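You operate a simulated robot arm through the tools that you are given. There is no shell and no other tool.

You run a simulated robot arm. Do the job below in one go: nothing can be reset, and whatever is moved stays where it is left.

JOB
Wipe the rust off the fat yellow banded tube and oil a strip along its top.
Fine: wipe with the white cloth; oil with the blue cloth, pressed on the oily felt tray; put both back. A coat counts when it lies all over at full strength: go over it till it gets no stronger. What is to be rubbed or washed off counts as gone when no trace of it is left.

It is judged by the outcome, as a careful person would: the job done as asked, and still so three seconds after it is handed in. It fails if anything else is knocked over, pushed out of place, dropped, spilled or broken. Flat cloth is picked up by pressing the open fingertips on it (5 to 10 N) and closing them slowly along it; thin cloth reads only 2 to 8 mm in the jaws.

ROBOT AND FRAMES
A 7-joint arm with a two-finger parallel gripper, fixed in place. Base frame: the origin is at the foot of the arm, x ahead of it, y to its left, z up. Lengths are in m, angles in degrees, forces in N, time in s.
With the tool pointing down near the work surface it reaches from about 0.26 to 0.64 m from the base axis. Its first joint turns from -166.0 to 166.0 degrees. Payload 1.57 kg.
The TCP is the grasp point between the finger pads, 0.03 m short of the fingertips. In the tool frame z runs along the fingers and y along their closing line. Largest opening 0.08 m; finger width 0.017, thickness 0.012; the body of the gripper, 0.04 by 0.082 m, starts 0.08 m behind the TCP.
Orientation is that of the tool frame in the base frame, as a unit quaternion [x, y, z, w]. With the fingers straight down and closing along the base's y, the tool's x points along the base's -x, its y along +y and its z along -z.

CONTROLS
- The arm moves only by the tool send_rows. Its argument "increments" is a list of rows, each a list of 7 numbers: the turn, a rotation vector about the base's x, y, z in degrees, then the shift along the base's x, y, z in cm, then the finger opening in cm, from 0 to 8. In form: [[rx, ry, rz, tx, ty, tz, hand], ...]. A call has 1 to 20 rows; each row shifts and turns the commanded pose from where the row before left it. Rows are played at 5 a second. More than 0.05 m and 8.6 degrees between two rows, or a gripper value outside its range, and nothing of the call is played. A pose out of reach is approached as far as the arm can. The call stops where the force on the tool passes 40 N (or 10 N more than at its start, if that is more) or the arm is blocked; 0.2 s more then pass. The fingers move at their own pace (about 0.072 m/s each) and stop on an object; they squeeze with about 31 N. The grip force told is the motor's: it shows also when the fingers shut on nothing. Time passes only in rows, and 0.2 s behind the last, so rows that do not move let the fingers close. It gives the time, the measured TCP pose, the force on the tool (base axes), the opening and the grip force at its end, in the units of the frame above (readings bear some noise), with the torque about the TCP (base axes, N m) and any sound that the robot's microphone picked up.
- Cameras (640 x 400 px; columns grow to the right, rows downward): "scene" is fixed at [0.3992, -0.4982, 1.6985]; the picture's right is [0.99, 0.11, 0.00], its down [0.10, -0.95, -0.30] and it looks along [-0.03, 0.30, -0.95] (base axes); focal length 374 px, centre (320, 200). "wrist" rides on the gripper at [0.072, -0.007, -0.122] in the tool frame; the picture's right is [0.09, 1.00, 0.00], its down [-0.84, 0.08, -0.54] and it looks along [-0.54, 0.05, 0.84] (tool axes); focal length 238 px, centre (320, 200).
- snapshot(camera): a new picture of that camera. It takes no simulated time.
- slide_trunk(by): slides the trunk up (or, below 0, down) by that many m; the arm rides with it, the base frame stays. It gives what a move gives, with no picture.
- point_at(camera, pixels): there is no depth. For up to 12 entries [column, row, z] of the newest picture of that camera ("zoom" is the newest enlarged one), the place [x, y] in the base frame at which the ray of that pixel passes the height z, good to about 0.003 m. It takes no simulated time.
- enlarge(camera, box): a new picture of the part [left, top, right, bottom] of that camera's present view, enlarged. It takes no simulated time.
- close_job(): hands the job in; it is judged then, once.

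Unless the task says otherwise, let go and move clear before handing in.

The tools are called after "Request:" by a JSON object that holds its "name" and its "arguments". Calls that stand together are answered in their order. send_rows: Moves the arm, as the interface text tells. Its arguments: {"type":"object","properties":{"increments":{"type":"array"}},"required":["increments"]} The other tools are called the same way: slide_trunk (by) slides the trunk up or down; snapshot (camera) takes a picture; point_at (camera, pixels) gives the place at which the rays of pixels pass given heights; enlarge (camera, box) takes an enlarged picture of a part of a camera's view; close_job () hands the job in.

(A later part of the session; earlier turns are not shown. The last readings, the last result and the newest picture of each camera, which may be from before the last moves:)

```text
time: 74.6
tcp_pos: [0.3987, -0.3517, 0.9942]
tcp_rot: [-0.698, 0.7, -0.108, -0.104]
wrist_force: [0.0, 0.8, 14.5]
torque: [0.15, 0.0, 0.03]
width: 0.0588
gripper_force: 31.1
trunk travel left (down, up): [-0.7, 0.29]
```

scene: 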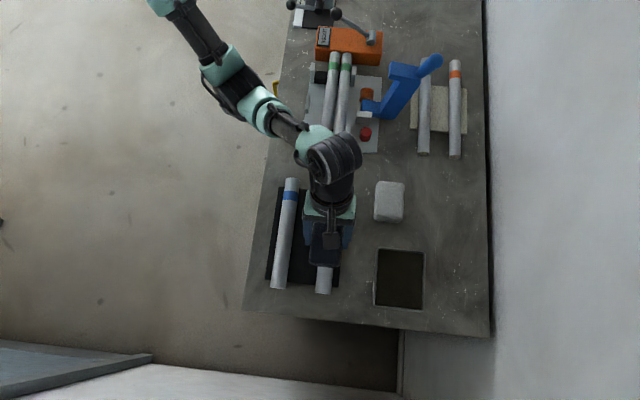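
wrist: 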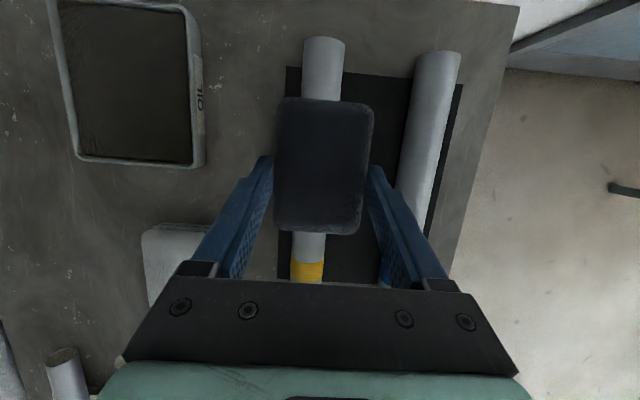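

Contact at 14.5 N. I'll make the first oiling strokes along the full tube: first to the -y end, then toward the banded end.

Request:
{"name": "send_rows", "arguments": {"increments": [[0, 0, 0, 0, -1.2, 0, 5.1], [0, 0, 0, 0, -1.2, 0, 5.1], [0, 0, 0, 0, -1.2, 0, 5.1], [0, 0, 0, 0, -1.2, 0, 5.1], [0, 0, 0, 0, -1.2, 0, 5.1], [0, 0, 0, 0, 1.2, 0, 5.1], [0, 0, 0, 0, 1.2, 0, 5.1], [0, 0, 0, 0, 1.2, 0, 5.1], [0, 0, 0, 0, 1.2, 0, 5.1], [0, 0, 0, 0, 1.2, 0, 5.1], [0, 0, 0, 0, 1.2, 0, 5.1], [0, 0, 0, 0, 1.2, 0, 5.1], [0, 0, 0, 0, 1.2, 0, 5.1], [0, 0, 0, 0, 1.2, 0, 5.1], [0, 0, 0, 0, 1.2, 0, 5.1], [0, 0, 0, 0, 1.2, 0, 5.1], [0, 0, 0, 0, 0, 0, 5.1]]}}

Request:
{"name": "snapshot", "arguments": {"camera": "wrist"}}

Request:
{"name": "enlarge", "arguments": {"camera": "scene", "box": [260, 160, 400, 310]}}

```text
time: 78.2
tcp_pos: [0.3993, -0.277, 0.9925]
tcp_rot: [0.7, -0.699, 0.105, 0.103]
wrist_force: [2.3, -5.2, 19.6]
torque: [-0.29, -0.1, 0.05]
width: 0.0585
gripper_force: 30.4
trunk travel left (down, up): [-0.7, 0.29]
```

```text
taken
```

wrist: 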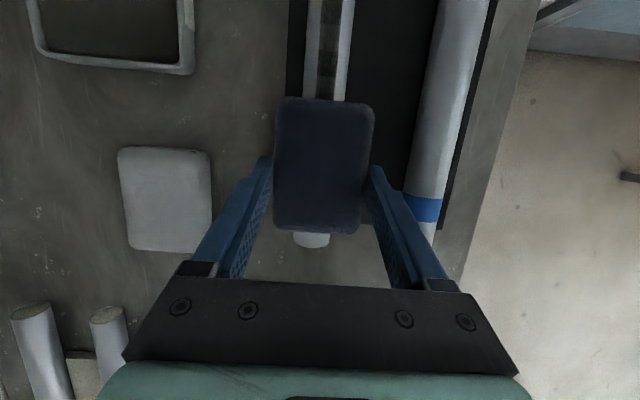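

```text
2.67 times, centred on (330, 235) of scene
```

zoom: 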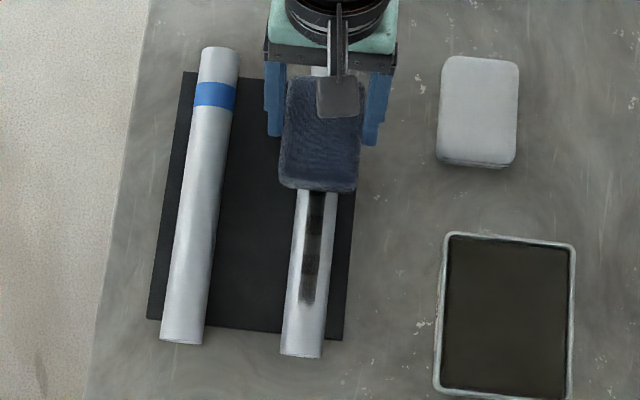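

The oil shows as a dark strip on the tube top at zoom (310,190–305), but so far it stops short of the -y end and varies in strength. I'll continue to the banded end, then sweep back further toward the -y end.

Request:
{"name": "send_rows", "arguments": {"increments": [[0, 0, 0, 0, 1.2, 0, 5.1], [0, 0, 0, 0, 1.2, 0, 5.1], [0, 0, 0, 0, 1.2, 0, 5.1], [0, 0, 0, 0, 1.2, 0, 5.1], [0, 0, 0, 0, -1.2, 0, 5.1], [0, 0, 0, 0, -1.2, 0, 5.1], [0, 0, 0, 0, -1.2, 0, 5.1], [0, 0, 0, 0, -1.2, 0, 5.1], [0, 0, 0, 0, -1.2, 0, 5.1], [0, 0, 0, 0, -1.2, 0, 5.1], [0, 0, 0, 0, -1.2, 0, 5.1], [0, 0, 0, 0, -1.2, 0, 5.1], [0, 0, 0, 0, -1.2, 0, 5.1], [0, 0, 0, 0, -1.2, 0, 5.1], [0, 0, 0, 0, -1.2, 0, 5.1], [0, 0, 0, 0, -1.2, 0, 5.1], [0, 0, 0, 0, -1.2, 0, 5.1], [0, 0, 0, 0, -1.2, 0, 5.1], [0, 0, 0, 0, -1.2, 0, 5.1]]}}

Request:
{"name": "enlarge", "arguments": {"camera": "scene", "box": [260, 160, 400, 310]}}

```text
time: 82.2
tcp_pos: [0.3984, -0.4099, 0.9929]
tcp_rot: [-0.699, 0.7, -0.107, -0.104]
wrist_force: [-0.2, 6.1, 18.6]
torque: [0.26, -0.03, -0.01]
width: 0.0586
gripper_force: 31.0
trunk travel left (down, up): [-0.7, 0.29]
```

```text
2.67 times, centred on (330, 235) of scene
```

zoom: 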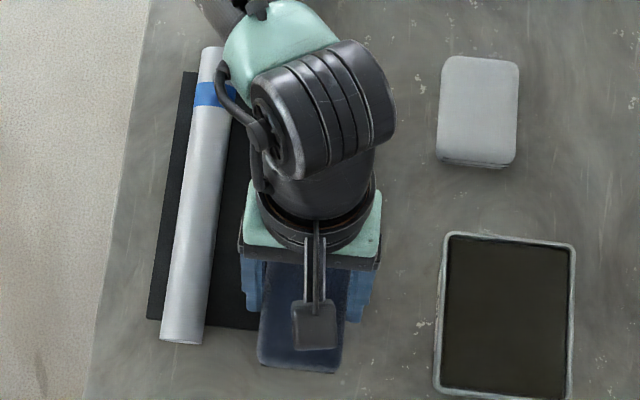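

I'll extend to the very -y end, then sweep back up to the banded end.

Request:
{"name": "send_rows", "arguments": {"increments": [[0, 0, 0, 0, -1.0, 0, 5.1], [0, 0, 0, 0, -1.0, 0, 5.1], [0, 0, 0, 0, -1.0, 0, 5.1], [0, 0, 0, 0, 1.2, 0, 5.1], [0, 0, 0, 0, 1.2, 0, 5.1], [0, 0, 0, 0, 1.2, 0, 5.1], [0, 0, 0, 0, 1.2, 0, 5.1], [0, 0, 0, 0, 1.2, 0, 5.1], [0, 0, 0, 0, 1.2, 0, 5.1], [0, 0, 0, 0, 1.2, 0, 5.1], [0, 0, 0, 0, 1.2, 0, 5.1], [0, 0, 0, 0, 1.2, 0, 5.1], [0, 0, 0, 0, 1.2, 0, 5.1], [0, 0, 0, 0, 1.2, 0, 5.1], [0, 0, 0, 0, 1.2, 0, 5.1], [0, 0, 0, 0, 1.2, 0, 5.1], [0, 0, 0, 0, 1.2, 0, 5.1], [0, 0, 0, 0, 1.2, 0, 5.1], [0, 0, 0, 0, 1.2, 0, 5.1], [0, 0, 0, 0, 0, 0, 5.1]]}}

Request:
{"name": "send_rows", "arguments": {"increments": [[0, 0, 0, 0, 0.6, 0, 5.1], [0, 0, 0, 0, 0, 1, 5.1], [0, 0, 0, 0, 0, 3, 5.1], [0, 0, 0, 0, 0, 3, 5.1], [0, 0, 0, 4, -1, 0, 5.1], [0, 0, 0, 4, -2, 0, 5.1], [0, 0, 0, 4, -2, 0, 5.1], [0, 0, 0, 0, 0, 0, 5.1]]}}

Request:
{"name": "enlarge", "arguments": {"camera": "scene", "box": [290, 170, 370, 300]}}

Request:
{"name": "snapshot", "arguments": {"camera": "wrist"}}

Request:
{"name": "snapshot", "arguments": {"camera": "scene"}}

```text
time: 86.4
tcp_pos: [0.3975, -0.2469, 0.9927]
tcp_rot: [-0.699, 0.699, -0.105, -0.104]
wrist_force: [1.0, -4.9, 15.0]
torque: [-0.24, -0.04, 0.06]
width: 0.0588
gripper_force: 31.6
trunk travel left (down, up): [-0.7, 0.29]
```

```text
time: 88.2
tcp_pos: [0.5171, -0.2926, 1.0634]
tcp_rot: [-0.699, 0.699, -0.105, -0.103]
wrist_force: [-0.1, 0.1, 0.3]
torque: [0.02, 0.03, -0.01]
width: 0.0588
gripper_force: 30.8
trunk travel left (down, up): [-0.7, 0.29]
```

```text
3.08 times, centred on (330, 235) of scene
```

zoom: 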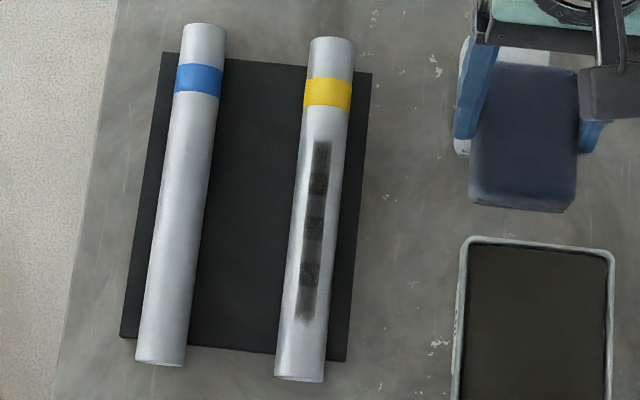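

```text
taken
```

wrist: 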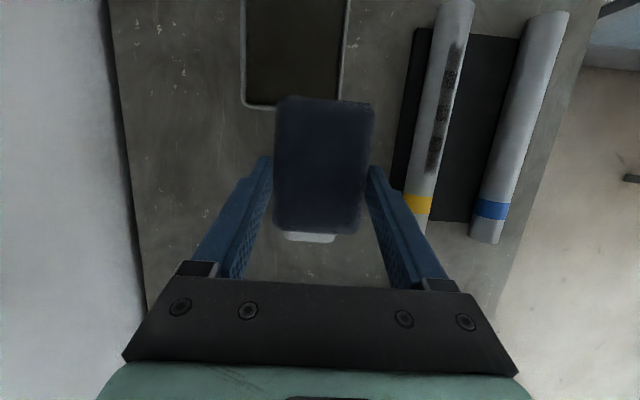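

```text
taken
```

scene: 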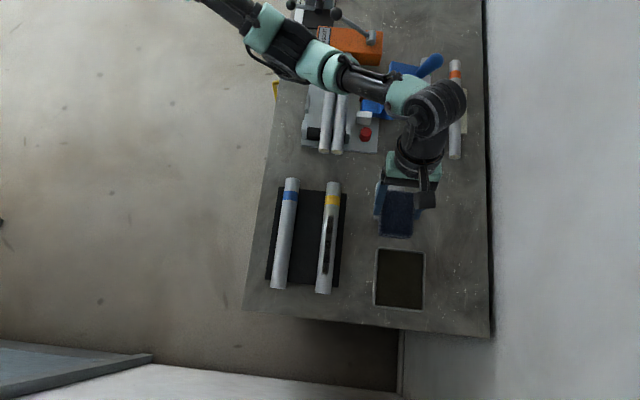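

The oil stays within a fixed strip on the top (zoom rows 140–320), with darker and lighter cells. I'll zoom in to see which cells are weaker.

Request:
{"name": "enlarge", "arguments": {"camera": "scene", "box": [305, 205, 355, 245]}}

Request:
{"name": "enlarge", "arguments": {"camera": "scene", "box": [300, 240, 350, 280]}}

Request:
{"name": "enlarge", "arguments": {"camera": "wrist", "box": [390, 20, 500, 200]}}

```text
10.00 times, centred on (330, 225) of scene
```

zoom: 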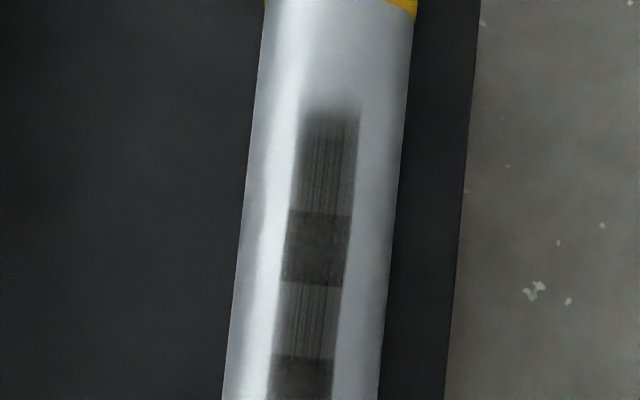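

```text
10.00 times, centred on (325, 260) of scene
```

zoom: 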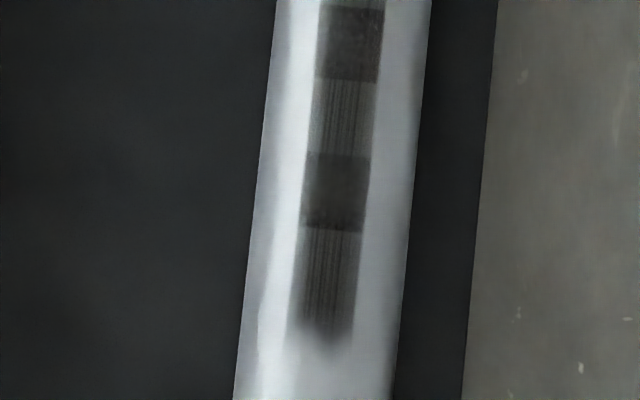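

```text
2.22 times, centred on (445, 110) of wrist
```

zoom: 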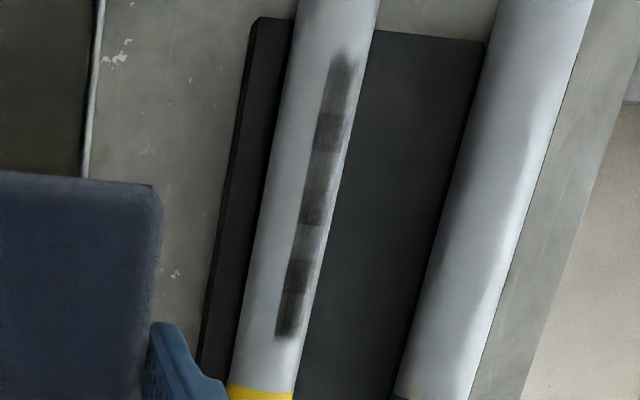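

The strip has alternating solid and streaky cells, and the pad has lightened, so it needs more oil and more passes. I'll go back to the tray to reload.

Request:
{"name": "send_rows", "arguments": {"increments": [[0, 0, 0, 0.8, -2.5, 0, 5.1], [0, 0, 0, 0.8, -2.5, 0, 5.1], [0, 0, 0, 0.8, -2.5, -1.5, 5.1], [0, 0, 0, 0.7, -2.5, -1.7, 5.1], [0, 0, 0, 0, 0, -2.0, 5.1], [0, 0, 0, 0, 0, -1.5, 5.1], [0, 0, 0, 0, 0, -0.7, 5.1], [0, 0, 0, 0, 0, 0, 5.1]]}}

Request:
{"name": "snapshot", "arguments": {"camera": "wrist"}}

Request:
{"name": "enlarge", "arguments": {"camera": "scene", "box": [360, 220, 460, 320]}}

```text
time: 90.0
tcp_pos: [0.5493, -0.393, 0.987]
tcp_rot: [-0.699, 0.7, -0.106, -0.105]
wrist_force: [-0.8, -0.5, 0.2]
torque: [-0.01, -0.02, -0.02]
width: 0.0587
gripper_force: 30.4
trunk travel left (down, up): [-0.7, 0.29]
```

```text
taken
```

wrist: 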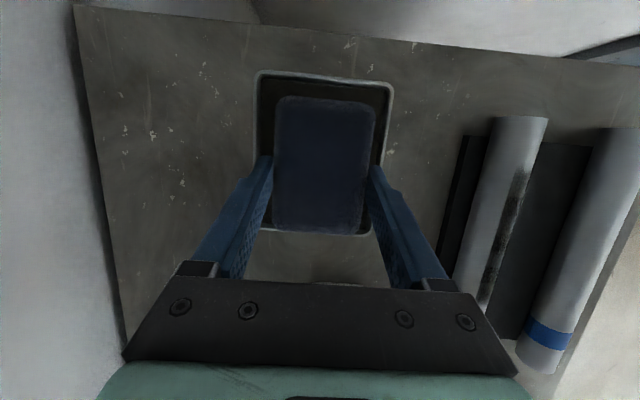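

```text
4.00 times, centred on (410, 270) of scene
```

zoom: 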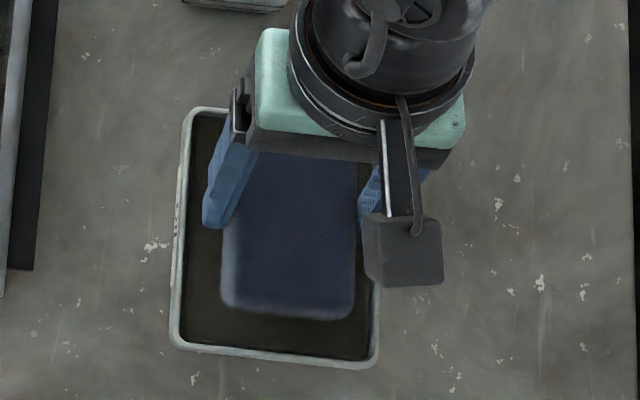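

The pad is over the felt inside the rim, not yet touching. I'll press down in small steps.

Request:
{"name": "send_rows", "arguments": {"increments": [[0, 0, 0, 0, 0, -0.3, 5.1], [0, 0, 0, 0, 0, -0.3, 5.1], [0, 0, 0, 0, 0, -0.2, 5.1], [0, 0, 0, 0, 0, -0.1, 5.1], [0, 0, 0, 0, 0, 0, 5.1]]}}

```text
time: 91.2
tcp_pos: [0.5504, -0.3935, 0.9793]
tcp_rot: [-0.698, 0.7, -0.104, -0.105]
wrist_force: [0.5, 0.3, -0.4]
torque: [-0.01, 0.0, 0.0]
width: 0.0589
gripper_force: 31.2
trunk travel left (down, up): [-0.7, 0.29]
```

Request:
{"name": "send_rows", "arguments": {"increments": [[0, 0, 0, 0, 0, -0.2, 5.1], [0, 0, 0, 0, 0, -0.2, 5.1], [0, 0, 0, 0, 0, -0.1, 5.1], [0, 0, 0, 0, 0, 0, 5.1]]}}

Request:
{"name": "enlarge", "arguments": {"camera": "scene", "box": [360, 220, 460, 320]}}

```text
time: 92.2
tcp_pos: [0.5483, -0.3939, 0.9772]
tcp_rot: [0.699, -0.699, 0.109, 0.103]
wrist_force: [2.1, -1.2, 14.7]
torque: [0.35, 0.36, -0.02]
width: 0.0587
gripper_force: 31.2
trunk travel left (down, up): [-0.7, 0.29]
```

```text
4.00 times, centred on (410, 270) of scene
```

zoom: 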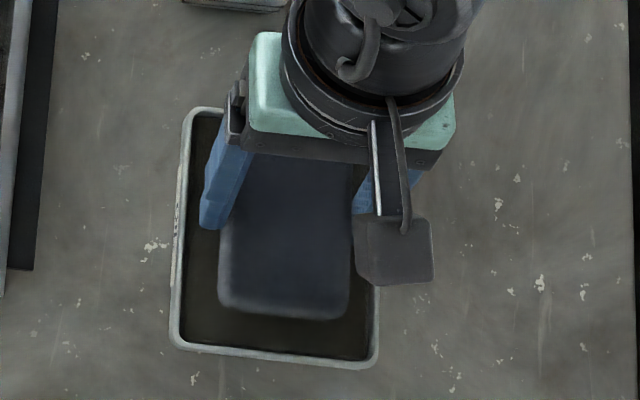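

14.7 N on the felt and the pad darkens; the contact is at one corner. I'll rock it a couple of degrees to wet the whole face, then lift.

Request:
{"name": "send_rows", "arguments": {"increments": [[2, 2, 0, 0, 0, 0, 5.1], [0, 0, 0, 0, 0, -0.05, 5.1], [0, 0, 0, 0, 0, 0, 5.1], [0, 0, 0, 0, 0, 0, 5.1]]}}

Request:
{"name": "enlarge", "arguments": {"camera": "scene", "box": [360, 220, 460, 320]}}

```text
time: 93.2
tcp_pos: [0.5401, -0.3856, 0.9781]
tcp_rot: [0.702, -0.7, 0.084, 0.103]
wrist_force: [3.6, -3.7, 16.5]
torque: [-0.94, -0.61, 0.06]
width: 0.0584
gripper_force: 30.9
out of reach, approached as far as the arm can: row 1
trunk travel left (down, up): [-0.7, 0.29]
```

```text
4.00 times, centred on (410, 270) of scene
```

zoom: 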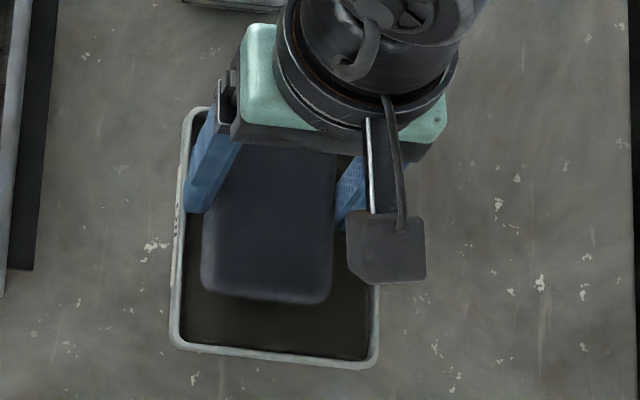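

Rocking moved the contact to the opposite corner, so the whole face has been wetted, and the tray hasn't moved. I'll lift out and set the orientation midway so the pad is level.

Request:
{"name": "send_rows", "arguments": {"increments": [[0, 0, 0, 0, 0, 0.5, 5.1], [0, 0, 0, 0, 0, 1.0, 5.1], [0, 0, 0, 0, 0, 2.0, 5.1], [-1, -1, 0, -0.5, 0, 1.5, 5.1], [0, 0, 0, -3.5, 1, 0, 5.1], [0, 0, 0, -3.5, 1, 0, 5.1], [0, 0, 0, -3.5, 1, 0, 5.1], [0, 0, 0, -3.1, 1, 0, 5.1], [0, 0, 0, 0, 0, 0, 5.1]]}}

Request:
{"name": "snapshot", "arguments": {"camera": "wrist"}}

Request:
{"name": "snapshot", "arguments": {"camera": "scene"}}

```text
time: 95.2
tcp_pos: [0.3988, -0.3466, 1.0259]
tcp_rot: [0.701, -0.7, 0.092, 0.104]
wrist_force: [0.1, -1.1, -0.8]
torque: [0.01, 0.02, -0.02]
width: 0.0586
gripper_force: 31.6
trunk travel left (down, up): [-0.7, 0.29]
```

```text
taken
```

wrist: 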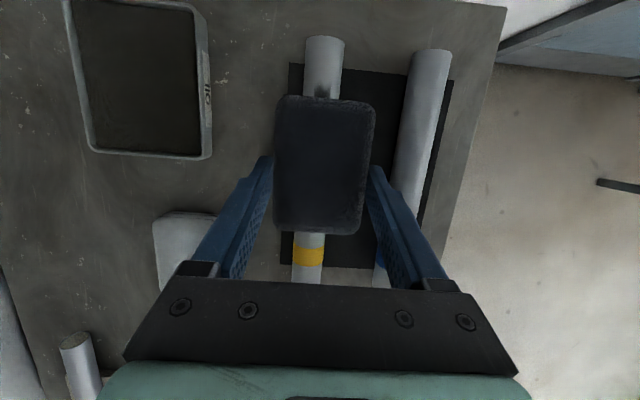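

```text
taken
```

scene: 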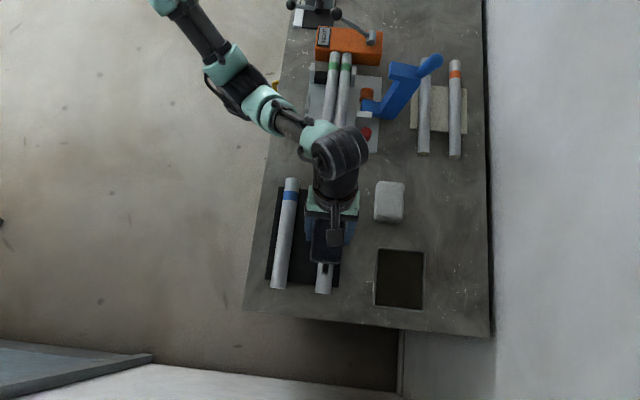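

The pad is dark again and above the tube. I'll descend to contact.

Request:
{"name": "send_rows", "arguments": {"increments": [[0, 0, 0, 0, 0, -1.8, 5.1], [0, 0, 0, 0, 0, -0.6, 5.1], [0, 0, 0, 0, 0, -0.4, 5.1], [0, 0, 0, 0, 0, -0.3, 5.1], [0, 0, 0, 0, 0, -0.2, 5.1], [0, 0, 0, 0, 0, 0, 5.1]]}}

```text
time: 96.6
tcp_pos: [0.4005, -0.3472, 0.9929]
tcp_rot: [0.701, -0.7, 0.093, 0.104]
wrist_force: [-0.2, -0.7, 0.3]
torque: [-0.03, -0.03, -0.03]
width: 0.059
gripper_force: 30.9
trunk travel left (down, up): [-0.7, 0.29]
```

Request:
{"name": "send_rows", "arguments": {"increments": [[0, 0, 0, -0.1, 0, -0.15, 5.1], [0, 0, 0, 0, 0, -0.15, 5.1], [0, 0, 0, 0, 0, 0, 5.1]]}}

```text
time: 97.4
tcp_pos: [0.4004, -0.3459, 0.9919]
tcp_rot: [0.7, -0.7, 0.096, 0.105]
wrist_force: [2.3, -0.7, 14.2]
torque: [-0.4, -0.13, 0.01]
width: 0.0588
gripper_force: 31.2
trunk travel left (down, up): [-0.7, 0.29]
```

Contact at 14 N, slightly front-heavy, so I'll level by -1° and make slow strokes over the strip.

Request:
{"name": "send_rows", "arguments": {"increments": [[-1, 0, 0, 0, -0.9, 0, 5.1], [0, 0, 0, 0, -0.9, 0, 5.1], [0, 0, 0, 0, -0.9, 0, 5.1], [0, 0, 0, 0, -0.9, 0, 5.1], [0, 0, 0, 0, -0.9, 0, 5.1], [0, 0, 0, 0, -0.9, 0, 5.1], [0, 0, 0, 0, -0.9, 0, 5.1], [0, 0, 0, 0, 0.9, 0, 5.1], [0, 0, 0, 0, 0.9, 0, 5.1], [0, 0, 0, 0, 0.9, 0, 5.1], [0, 0, 0, 0, 0.9, 0, 5.1], [0, 0, 0, 0, 0.9, 0, 5.1], [0, 0, 0, 0, 0.9, 0, 5.1], [0, 0, 0, 0, 0.9, 0, 5.1], [0, 0, 0, 0, 0.9, 0, 5.1], [0, 0, 0, 0, 0.9, 0, 5.1], [0, 0, 0, 0, 0.9, 0, 5.1], [0, 0, 0, 0, 0.9, 0, 5.1], [0, 0, 0, 0, 0.9, 0, 5.1], [0, 0, 0, 0, 0.9, 0, 5.1]]}}

Request:
{"name": "enlarge", "arguments": {"camera": "scene", "box": [290, 170, 370, 300]}}

```text
time: 101.6
tcp_pos: [0.3993, -0.2932, 0.9908]
tcp_rot: [-0.699, 0.699, -0.1, -0.109]
wrist_force: [0.4, -9.0, 23.3]
torque: [-0.23, -0.03, -0.04]
width: 0.0587
gripper_force: 31.0
trunk travel left (down, up): [-0.7, 0.29]
```

```text
3.08 times, centred on (330, 235) of scene
```

zoom: 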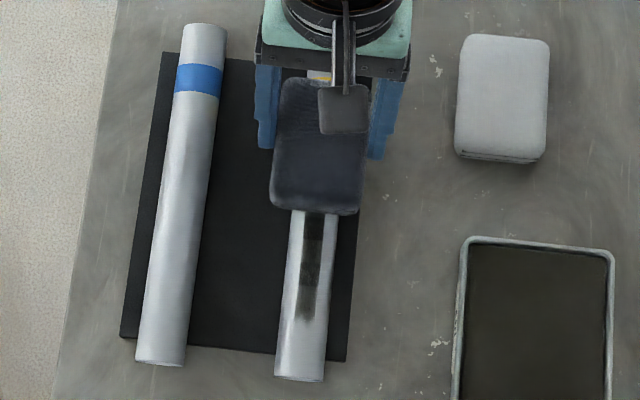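

The lower part of the strip is getting darker and more even. I'll continue to the upper end and back.

Request:
{"name": "send_rows", "arguments": {"increments": [[0, 0, 0, 0, 0.9, 0.03, 5.1], [0, 0, 0, 0, 0.9, 0, 5.1], [0, 0, 0, 0, 0.9, 0, 5.1], [0, 0, 0, 0, 0.9, 0, 5.1], [0, 0, 0, 0, -0.9, 0, 5.1], [0, 0, 0, 0, -0.9, 0, 5.1], [0, 0, 0, 0, -0.9, 0, 5.1], [0, 0, 0, 0, -0.9, 0, 5.1], [0, 0, 0, 0, -0.9, 0, 5.1], [0, 0, 0, 0, -0.9, 0, 5.1], [0, 0, 0, 0, -0.9, 0, 5.1], [0, 0, 0, 0, -0.9, 0, 5.1], [0, 0, 0, 0, -0.9, 0, 5.1], [0, 0, 0, 0, -0.9, 0, 5.1], [0, 0, 0, 0, -0.9, 0, 5.1], [0, 0, 0, 0, -0.9, 0, 5.1], [0, 0, 0, 0, -0.9, 0, 5.1], [0, 0, 0, 0, -0.9, 0, 5.1], [0, 0, 0, 0, -0.9, 0, 5.1], [0, 0, 0, 0, -0.9, 0, 5.1]]}}

Request:
{"name": "send_rows", "arguments": {"increments": [[0, 0, 0, 0, 0.9, 0, 5.1], [0, 0, 0, 0, 0.9, 0, 5.1], [0, 0, 0, 0, 0.9, 0, 5.1], [0, 0, 0, 0, 0.9, 0, 5.1], [0, 0, 0, 0, 0.9, 0, 5.1], [0, 0, 0, 0, 0.9, 0, 5.1], [0, 0, 0, 0, 0.9, 0, 5.1], [0, 0, 0, 0, 0.9, 0, 5.1], [0, 0, 0, 0, 0.9, 0, 5.1], [0, 0, 0, 0, 0.9, 0, 5.1], [0, 0, 0, 0, 0.9, 0, 5.1], [0, 0, 0, 0, 0.9, 0, 5.1], [0, 0, 0, 0, 0.9, 0, 5.1], [0, 0, 0, 0, 0, 1, 5.1], [0, 0, 0, 0, 0, 3, 5.1], [0, 0, 0, 0, 0, 3, 5.1], [0, 0, 0, 4, -1, 0, 5.1], [0, 0, 0, 4, -1, 0, 5.1], [0, 0, 0, 4, -1, 0, 5.1], [0, 0, 0, 0, 0, 0, 5.1]]}}

Request:
{"name": "enlarge", "arguments": {"camera": "scene", "box": [290, 170, 370, 300]}}

Request:
{"name": "enlarge", "arguments": {"camera": "scene", "box": [305, 205, 355, 245]}}

Request:
{"name": "enlarge", "arguments": {"camera": "scene", "box": [300, 240, 350, 280]}}

```text
time: 105.8
tcp_pos: [0.3991, -0.3999, 0.989]
tcp_rot: [0.7, -0.699, 0.1, 0.11]
wrist_force: [-0.9, 5.7, 14.6]
torque: [0.12, 0.01, 0.0]
width: 0.0589
gripper_force: 30.9
trunk travel left (down, up): [-0.7, 0.29]
```

```text
time: 110.0
tcp_pos: [0.5183, -0.3145, 1.0614]
tcp_rot: [0.7, -0.699, 0.099, 0.11]
wrist_force: [-0.7, -0.5, 0.7]
torque: [-0.01, -0.02, 0.02]
width: 0.059
gripper_force: 30.7
trunk travel left (down, up): [-0.7, 0.29]
```

```text
3.08 times, centred on (330, 235) of scene
```

zoom: 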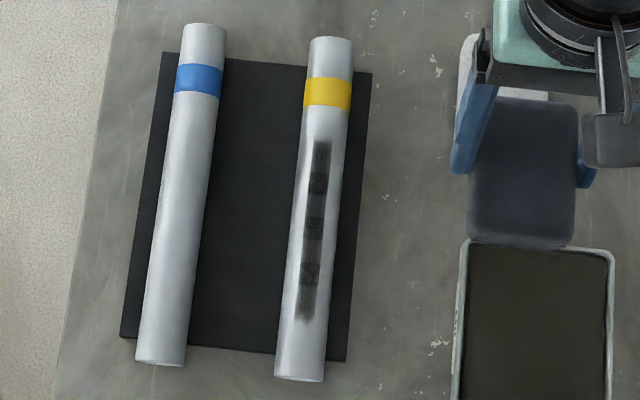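

```text
10.00 times, centred on (330, 225) of scene
```

zoom: 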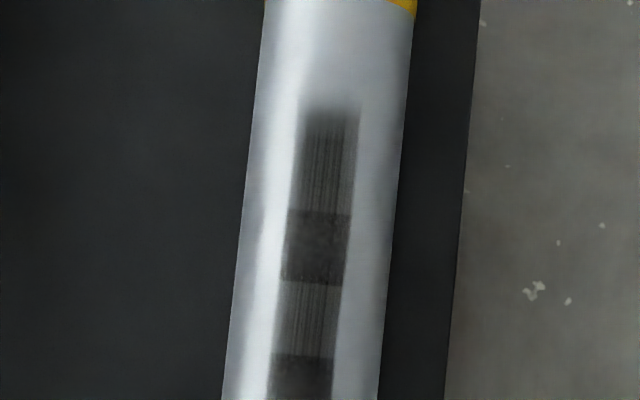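

```text
10.00 times, centred on (325, 260) of scene
```

zoom: 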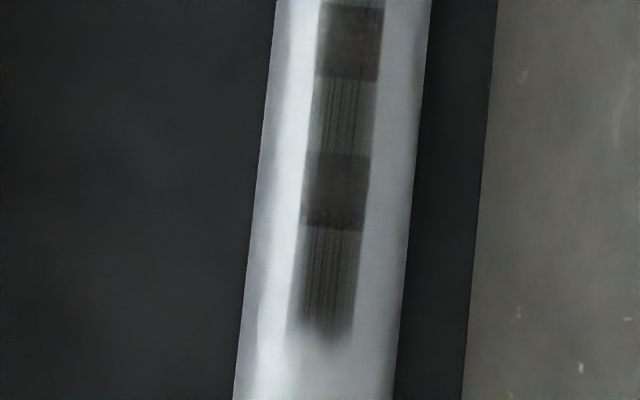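

The pattern (four streaky stretches with three solid overlaps) has not changed in shape and only looks a bit darker. To be sure it gets no stronger, I'll reload the pad once more and repeat the strokes, then compare.

Request:
{"name": "send_rows", "arguments": {"increments": [[0, 0, 0, 0.7, -2.5, 0, 5.1], [0, 0, 0, 0.7, -2.5, -1, 5.1], [0, 0, 0, 0.9, -2.5, -1.5, 5.1], [0, 0, 0, 0, 0, -2.0, 5.1], [0, 0, 0, 0, 0, -2.0, 5.1], [0, 0, 0, 0, 0, -1.0, 5.1], [0, 0, 0, 0, 0, -0.4, 5.1], [0, 0, 0, 0, 0, 0, 5.1]]}}

Request:
{"name": "enlarge", "arguments": {"camera": "scene", "box": [360, 220, 460, 320]}}

```text
time: 111.8
tcp_pos: [0.5417, -0.3893, 0.9814]
tcp_rot: [0.699, -0.699, 0.098, 0.111]
wrist_force: [0.7, -0.2, -0.5]
torque: [0.0, -0.01, 0.0]
width: 0.0588
gripper_force: 31.0
trunk travel left (down, up): [-0.7, 0.29]
```

```text
4.00 times, centred on (410, 270) of scene
```

zoom: 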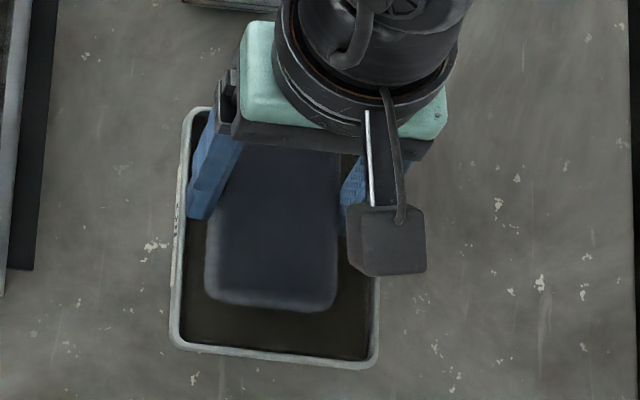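

The left finger is close to the rim at zoom (190,210), so I'll shift +5 mm in x and press in small steps.

Request:
{"name": "send_rows", "arguments": {"increments": [[0, 0, 0, 0.5, 0, 0, 5.1], [0, 0, 0, 0, 0, -0.3, 5.1], [0, 0, 0, 0, 0, -0.2, 5.1], [0, 0, 0, 0, 0, -0.15, 5.1], [0, 0, 0, 0, 0, 0, 5.1]]}}

```text
time: 113.0
tcp_pos: [0.5473, -0.3888, 0.9752]
tcp_rot: [0.699, -0.699, 0.1, 0.11]
wrist_force: [-0.3, -0.1, 3.1]
torque: [0.16, -0.17, 0.03]
width: 0.0588
gripper_force: 30.8
trunk travel left (down, up): [-0.7, 0.29]
```

Request:
{"name": "send_rows", "arguments": {"increments": [[0, 0, 0, 0, 0, -0.15, 5.1], [0, 0, 0, 0, 0, -0.1, 5.1], [0, 0, 0, 0, 0, 0, 5.1], [0, 0, 0, 0, 0, 0, 5.1]]}}

Request:
{"name": "enlarge", "arguments": {"camera": "scene", "box": [360, 220, 460, 320]}}

```text
time: 114.0
tcp_pos: [0.547, -0.3876, 0.9748]
tcp_rot: [0.699, -0.699, 0.101, 0.111]
wrist_force: [0.4, 0.6, 13.5]
torque: [0.11, -0.48, 0.06]
width: 0.0588
gripper_force: 30.9
trunk travel left (down, up): [-0.7, 0.29]
```

```text
4.00 times, centred on (410, 270) of scene
```

zoom: 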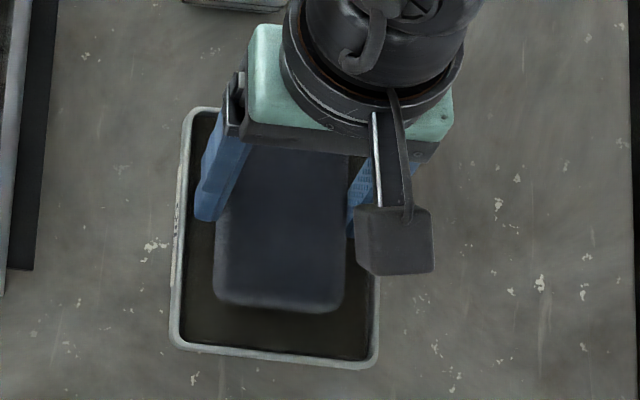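

Pressed at 13.5 N. I'll lift out and return to the tube.

Request:
{"name": "send_rows", "arguments": {"increments": [[0, 0, 0, 0, 0, 0.5, 5.1], [0, 0, 0, 0, 0, 1.5, 5.1], [0, 0, 0, 0, 0, 3.0, 5.1], [0, 0, 0, -3.7, 1, 0, 5.1], [0, 0, 0, -3.7, 1, 0, 5.1], [0, 0, 0, -3.7, 1, 0, 5.1], [0, 0, 0, -3.7, 1, 0, 5.1], [0, 0, 0, 0, 0, -1.8, 5.1], [0, 0, 0, 0, 0, -0.8, 5.1], [0, 0, 0, 0, 0, -0.4, 5.1], [0, 0, 0, 0, 0, 0, 5.1]]}}

```text
time: 116.4
tcp_pos: [0.3998, -0.3492, 0.9924]
tcp_rot: [0.7, -0.699, 0.099, 0.11]
wrist_force: [0.4, 0.1, -0.4]
torque: [0.02, -0.03, -0.02]
width: 0.0586
gripper_force: 30.9
trunk travel left (down, up): [-0.7, 0.29]
```

Request:
{"name": "send_rows", "arguments": {"increments": [[0, 0, 0, 0, 0, -0.2, 5.1], [0, 0, 0, 0, 0, -0.15, 5.1], [0, 0, 0, 0, 0, -0.1, 5.1], [0, 0, 0, 0, 0, 0, 5.1]]}}

```text
time: 117.4
tcp_pos: [0.3997, -0.3508, 0.9899]
tcp_rot: [0.7, -0.698, 0.102, 0.109]
wrist_force: [2.8, 0.8, 14.0]
torque: [0.18, -0.15, -0.01]
width: 0.0586
gripper_force: 30.5
trunk travel left (down, up): [-0.7, 0.29]
```

Contact at 14 N; I'll stroke over the whole strip again.

Request:
{"name": "send_rows", "arguments": {"increments": [[0, 0, 0, 0, -1, 0, 5.1], [0, 0, 0, 0, -1, 0, 5.1], [0, 0, 0, 0, -1, 0, 5.1], [0, 0, 0, 0, -1, 0, 5.1], [0, 0, 0, 0, -1, 0, 5.1], [0, 0, 0, 0, -1, 0, 5.1], [0, 0, 0, 0, -1, 0, 5.1], [0, 0, 0, 0, 1, 0, 5.1], [0, 0, 0, 0, 1, 0, 5.1], [0, 0, 0, 0, 1, 0, 5.1], [0, 0, 0, 0, 1, 0, 5.1], [0, 0, 0, 0, 1, 0, 5.1], [0, 0, 0, 0, 1, 0, 5.1], [0, 0, 0, 0, 1, 0, 5.1], [0, 0, 0, 0, 1, 0, 5.1], [0, 0, 0, 0, 1, 0, 5.1], [0, 0, 0, 0, 1, 0, 5.1], [0, 0, 0, 0, 1, 0, 5.1], [0, 0, 0, 0, 1, 0, 5.1], [0, 0, 0, 0, 1, 0, 5.1]]}}

Request:
{"name": "send_rows", "arguments": {"increments": [[0, 0, 0, 0, 1, 0, 5.1], [0, 0, 0, 0, 1, 0, 5.1], [0, 0, 0, 0, 1, 0, 5.1], [0, 0, 0, 0, -1, 0, 5.1], [0, 0, 0, 0, -1, 0, 5.1], [0, 0, 0, 0, -1, 0, 5.1], [0, 0, 0, 0, -1, 0, 5.1], [0, 0, 0, 0, -1, 0, 5.1], [0, 0, 0, 0, -1, 0, 5.1], [0, 0, 0, 0, -1, 0, 5.1], [0, 0, 0, 0, -1, 0, 5.1], [0, 0, 0, 0, -1, 0, 5.1], [0, 0, 0, 0, -1, 0, 5.1], [0, 0, 0, 0, -1, 0, 5.1], [0, 0, 0, 0, -1, 0, 5.1], [0, 0, 0, 0, -1, 0, 5.1], [0, 0, 0, 0, -1, 0, 5.1], [0, 0, 0, 0, -1, 0, 5.1], [0, 0, 0, 0, -1, 0, 5.1]]}}

Request:
{"name": "send_rows", "arguments": {"increments": [[0, 0, 0, 0, 1, 0, 5.1], [0, 0, 0, 0, 1, 0, 5.1], [0, 0, 0, 0, 1, 0, 5.1], [0, 0, 0, 0, 1, 0, 5.1], [0, 0, 0, 0, 1, 0, 5.1], [0, 0, 0, 0, 1, 0, 5.1], [0, 0, 0, 0, 1, 0, 5.1], [0, 0, 0, 0, 1, 0, 5.1], [0, 0, 0, 0, 1, 0, 5.1], [0, 0, 0, 0, 1, 0, 5.1], [0, 0, 0, 0, 1, 0, 5.1], [0, 0, 0, 0, 1, 0, 5.1], [0, 0, 0, 0, 1, 0, 5.1], [0, 0, 0, 0, 0, 1, 5.1], [0, 0, 0, 0, 0, 3, 5.1], [0, 0, 0, 0, 0, 3, 5.1], [0, 0, 0, 4, -1, 0, 5.1], [0, 0, 0, 4, -1, 0, 5.1], [0, 0, 0, 4, -1, 0, 5.1], [0, 0, 0, 0, 0, 0, 5.1]]}}

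Request:
{"name": "enlarge", "arguments": {"camera": "scene", "box": [290, 170, 370, 300]}}

Request:
{"name": "enlarge", "arguments": {"camera": "scene", "box": [305, 205, 355, 245]}}

Request:
{"name": "enlarge", "arguments": {"camera": "scene", "box": [300, 240, 350, 280]}}

```text
time: 121.6
tcp_pos: [0.3994, -0.2896, 0.9886]
tcp_rot: [-0.699, 0.7, -0.102, -0.11]
wrist_force: [1.2, -9.3, 23.6]
torque: [-0.23, -0.08, -0.02]
width: 0.0587
gripper_force: 31.1
trunk travel left (down, up): [-0.7, 0.29]
```

```text
time: 125.6
tcp_pos: [0.3995, -0.4172, 0.9887]
tcp_rot: [0.7, -0.699, 0.1, 0.11]
wrist_force: [-0.5, 7.5, 17.7]
torque: [0.22, -0.04, 0.0]
width: 0.059
gripper_force: 30.9
trunk travel left (down, up): [-0.7, 0.29]
```

```text
time: 129.8
tcp_pos: [0.5178, -0.318, 1.0591]
tcp_rot: [0.7, -0.699, 0.099, 0.109]
wrist_force: [0.0, 0.1, -0.2]
torque: [0.02, 0.02, -0.01]
width: 0.0588
gripper_force: 30.6
trunk travel left (down, up): [-0.7, 0.29]
```

```text
3.08 times, centred on (330, 235) of scene
```

zoom: 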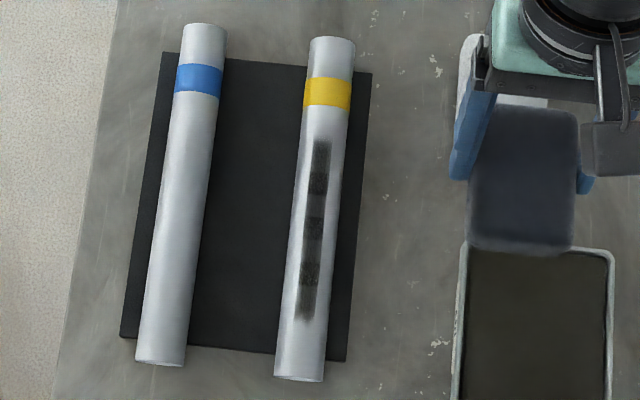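

```text
10.00 times, centred on (330, 225) of scene
```

zoom: 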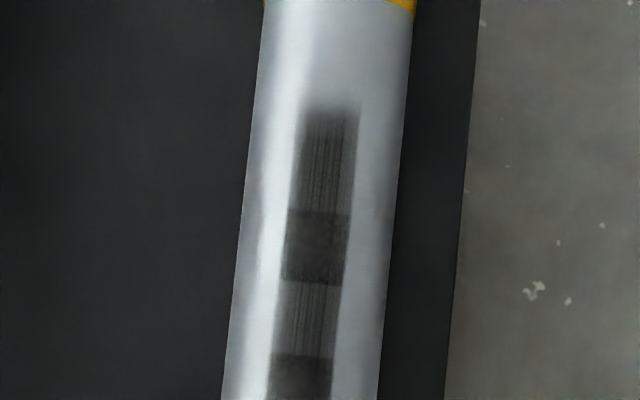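

```text
10.00 times, centred on (325, 260) of scene
```

zoom: 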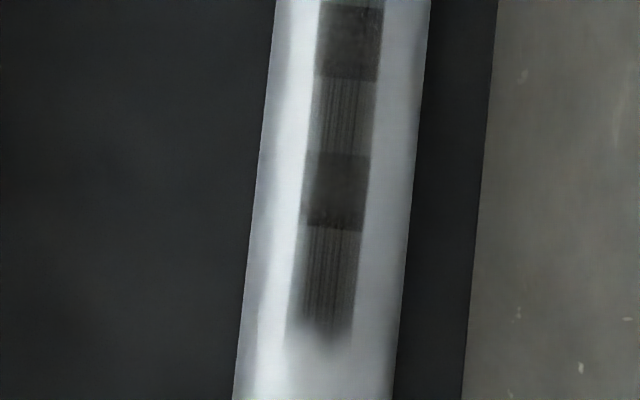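

The strip looks essentially the same as before, perhaps a shade darker. I'll do one more reload and pass cycle to confirm it has saturated.

Request:
{"name": "send_rows", "arguments": {"increments": [[0, 0, 0, 0.9, -2.3, 0, 5.1], [0, 0, 0, 1.0, -2.3, -1, 5.1], [0, 0, 0, 1.0, -2.4, -1.5, 5.1], [0, 0, 0, 0, 0, -2.0, 5.1], [0, 0, 0, 0, 0, -2.0, 5.1], [0, 0, 0, 0, 0, -1.0, 5.1], [0, 0, 0, 0, 0, -0.5, 5.1], [0, 0, 0, 0, 0, -0.3, 5.1], [0, 0, 0, 0, 0, 0, 5.1]]}}

```text
time: 131.8
tcp_pos: [0.5488, -0.3879, 0.9735]
tcp_rot: [0.7, -0.699, 0.098, 0.11]
wrist_force: [-0.1, 0.8, -0.5]
torque: [0.04, 0.0, 0.02]
width: 0.0588
gripper_force: 31.3
trunk travel left (down, up): [-0.7, 0.29]
```

Request:
{"name": "send_rows", "arguments": {"increments": [[0, 0, 0, 0.1, 0, -0.15, 5.1], [0, 0, 0, 0, 0, -0.15, 5.1], [0, 0, 0, 0, 0, 0, 5.1]]}}

Request:
{"name": "snapshot", "arguments": {"camera": "wrist"}}

Request:
{"name": "enlarge", "arguments": {"camera": "scene", "box": [360, 220, 460, 320]}}

```text
time: 132.6
tcp_pos: [0.5486, -0.388, 0.9727]
tcp_rot: [0.7, -0.699, 0.1, 0.109]
wrist_force: [-0.5, -1.6, 0.6]
torque: [0.05, -0.06, -0.02]
width: 0.0588
gripper_force: 31.0
trunk travel left (down, up): [-0.7, 0.29]
```

```text
taken
```

wrist: 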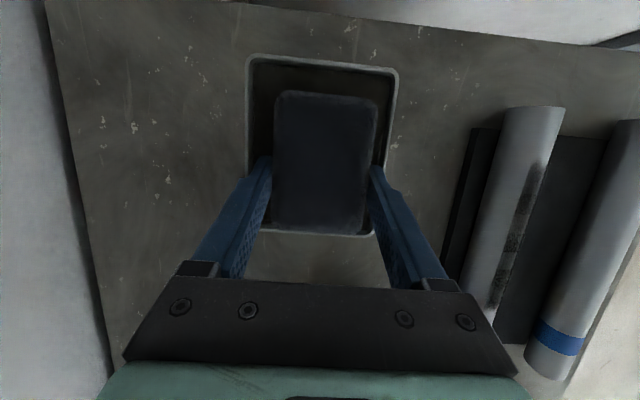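

```text
4.00 times, centred on (410, 270) of scene
```

zoom: 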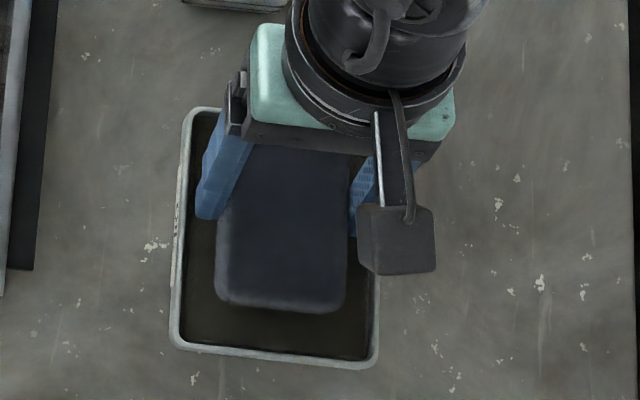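

The pad is just about touching. I'll press a little further.

Request:
{"name": "send_rows", "arguments": {"increments": [[0, 0, 0, 0, 0, -0.15, 5.1], [0, 0, 0, 0, 0, -0.1, 5.1], [0, 0, 0, 0, 0, 0, 5.1], [0, 0, 0, 0, 0, 0, 5.1]]}}

```text
time: 133.6
tcp_pos: [0.5477, -0.3874, 0.9724]
tcp_rot: [0.699, -0.699, 0.102, 0.109]
wrist_force: [2.4, -1.1, 17.5]
torque: [0.27, -0.63, -0.04]
width: 0.0585
gripper_force: 31.2
trunk travel left (down, up): [-0.7, 0.29]
```

Pressed at 17.5 N. I'll lift out, go back to the tube and repeat.

Request:
{"name": "send_rows", "arguments": {"increments": [[0, 0, 0, 0, 0, 0.5, 5.1], [0, 0, 0, 0, 0, 1.5, 5.1], [0, 0, 0, 0, 0, 3.0, 5.1], [0, 0, 0, -3.7, 1, 0, 5.1], [0, 0, 0, -3.7, 1, 0, 5.1], [0, 0, 0, -3.7, 1, 0, 5.1], [0, 0, 0, -3.8, 1, 0, 5.1], [0, 0, 0, 0, 0, -1.8, 5.1], [0, 0, 0, 0, 0, -0.8, 5.1], [0, 0, 0, 0, 0, -0.3, 5.1], [0, 0, 0, 0, 0, 0, 5.1]]}}

```text
time: 136.0
tcp_pos: [0.5246, -0.4205, 0.9724]
tcp_rot: [0.7, -0.699, 0.1, 0.11]
wrist_force: [-0.6, 0.0, 3.3]
torque: [-0.05, -0.17, -0.02]
width: 0.0587
gripper_force: 31.1
out of reach, approached as far as the arm can: row 1, 3, 4, 5, 6, 7
trunk travel left (down, up): [-0.7, 0.29]
```

That's unexpected: the lift was reported out of reach and the hand ended at (0.525,-0.42,0.972), still low. I'll look before doing anything else.

Request:
{"name": "snapshot", "arguments": {"camera": "wrist"}}

Request:
{"name": "snapshot", "arguments": {"camera": "scene"}}

Request:
{"name": "enlarge", "arguments": {"camera": "scene", "box": [360, 220, 460, 320]}}

```text
taken
```

wrist: 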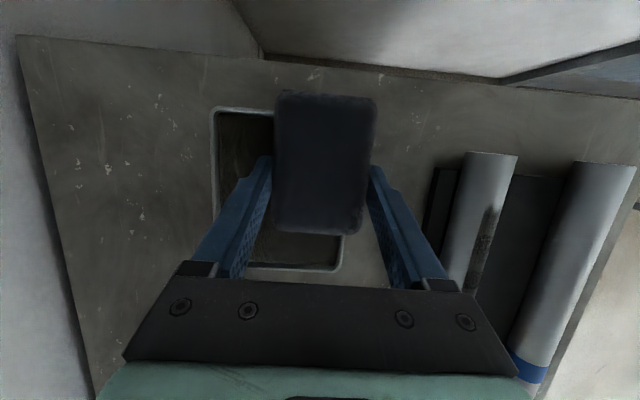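

```text
taken
```

scene: 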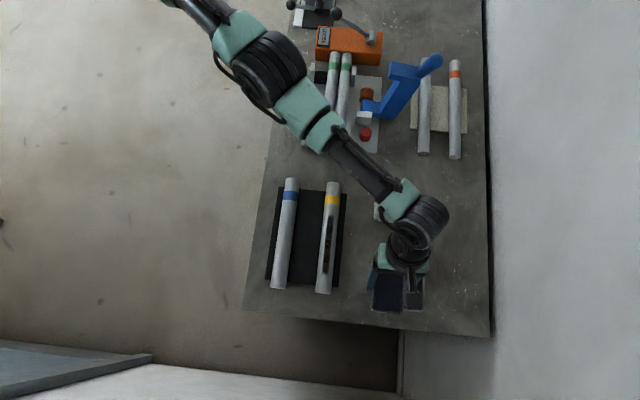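

```text
4.00 times, centred on (410, 270) of scene
```

zoom: 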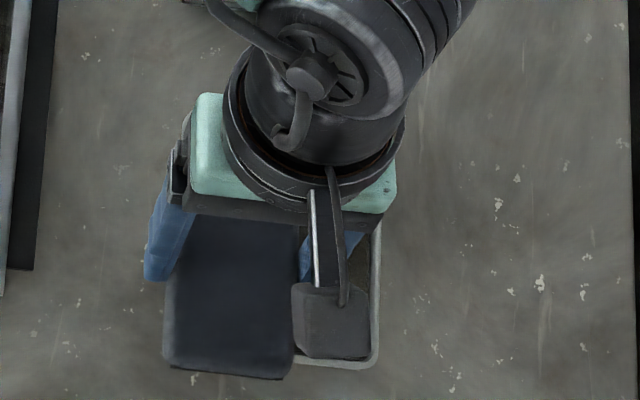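

The tray's rim is where it was (right rim at zoom x 378). The hand evidently rose, got stuck near the reach limit, drifted, and came down with the pad lightly (3 N) on the front-left rim. I'll lift straight up first, in small steps.

Request:
{"name": "send_rows", "arguments": {"increments": [[0, 0, 0, 0, 0, 0.5, 5.1], [0, 0, 0, 0, 0, 0.5, 5.1], [0, 0, 0, 0, 0, 1.0, 5.1], [0, 0, 0, 0, 0, 1.0, 5.1], [0, 0, 0, 0, 0, 0, 5.1]]}}

```text
time: 137.2
tcp_pos: [0.5259, -0.4215, 1.0014]
tcp_rot: [-0.699, 0.699, -0.099, -0.11]
wrist_force: [0.2, 0.1, 0.4]
torque: [0.0, 0.01, -0.01]
width: 0.0585
gripper_force: 31.4
trunk travel left (down, up): [-0.7, 0.29]
```

The lift worked. I'll move inward with a small step to see that the arm follows.

Request:
{"name": "send_rows", "arguments": {"increments": [[0, 0, 0, -1.5, 1.5, 0.5, 5.1], [0, 0, 0, 0, 0, 0, 5.1]]}}

```text
time: 137.8
tcp_pos: [0.5103, -0.4067, 1.0062]
tcp_rot: [0.7, -0.699, 0.098, 0.109]
wrist_force: [0.2, -0.5, 0.0]
torque: [0.01, -0.04, 0.02]
width: 0.0587
gripper_force: 30.8
trunk travel left (down, up): [-0.7, 0.29]
```

The arm follows correctly again. I'll check that the tray wasn't disturbed.

Request:
{"name": "send_rows", "arguments": {"increments": [[0, 0, 0, -2.5, 1.0, 1.0, 5.1], [0, 0, 0, -2.5, 1.0, 0.5, 5.1], [0, 0, 0, -2.5, 1.0, 0, 5.1], [0, 0, 0, -2.5, 1.0, 0, 5.1], [0, 0, 0, -1.1, 1.0, 0, 5.1], [0, 0, 0, 0, 0, 0, 5.1]]}}

Request:
{"name": "enlarge", "arguments": {"camera": "scene", "box": [360, 235, 440, 320]}}

Request:
{"name": "snapshot", "arguments": {"camera": "wrist"}}

```text
time: 139.2
tcp_pos: [0.3987, -0.3571, 1.0226]
tcp_rot: [0.7, -0.699, 0.099, 0.11]
wrist_force: [-0.6, 0.0, 0.3]
torque: [-0.02, 0.0, 0.0]
width: 0.0586
gripper_force: 31.1
trunk travel left (down, up): [-0.7, 0.29]
```

```text
4.71 times, centred on (400, 278) of scene
```

zoom: 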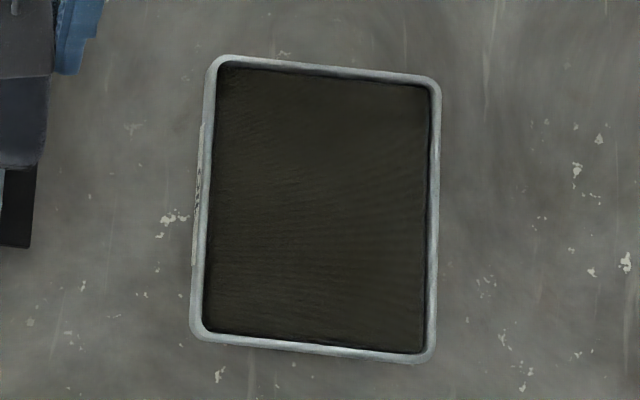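

```text
taken
```

wrist: 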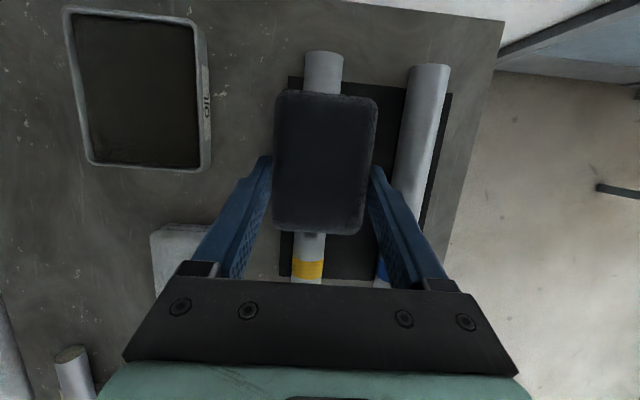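

The tray picture is identical to the earlier one, so nothing moved. I'll now lower the oiled pad onto the tube again.

Request:
{"name": "send_rows", "arguments": {"increments": [[0, 0, 0, 0, 0, -1.8, 5.1], [0, 0, 0, 0, 0, -0.6, 5.1], [0, 0, 0, 0, 0, -0.4, 5.1], [0, 0, 0, 0, 0, -0.3, 5.1], [0, 0, 0, 0, 0, 0, 5.1]]}}

```text
time: 140.4
tcp_pos: [0.4011, -0.3572, 0.9914]
tcp_rot: [0.699, -0.699, 0.098, 0.11]
wrist_force: [-0.3, -0.1, -0.3]
torque: [0.01, -0.01, -0.01]
width: 0.0589
gripper_force: 30.8
trunk travel left (down, up): [-0.7, 0.29]
```

Request:
{"name": "send_rows", "arguments": {"increments": [[0, 0, 0, -0.1, 0, -0.2, 5.1], [0, 0, 0, 0, 0, -0.15, 5.1], [0, 0, 0, 0, 0, -0.1, 5.1], [0, 0, 0, 0, 0, 0, 5.1]]}}

```text
time: 141.4
tcp_pos: [0.3984, -0.3575, 0.9884]
tcp_rot: [-0.699, 0.699, -0.101, -0.111]
wrist_force: [-0.4, 0.4, 12.3]
torque: [0.07, 0.02, -0.02]
width: 0.0588
gripper_force: 31.2
trunk travel left (down, up): [-0.7, 0.29]
```

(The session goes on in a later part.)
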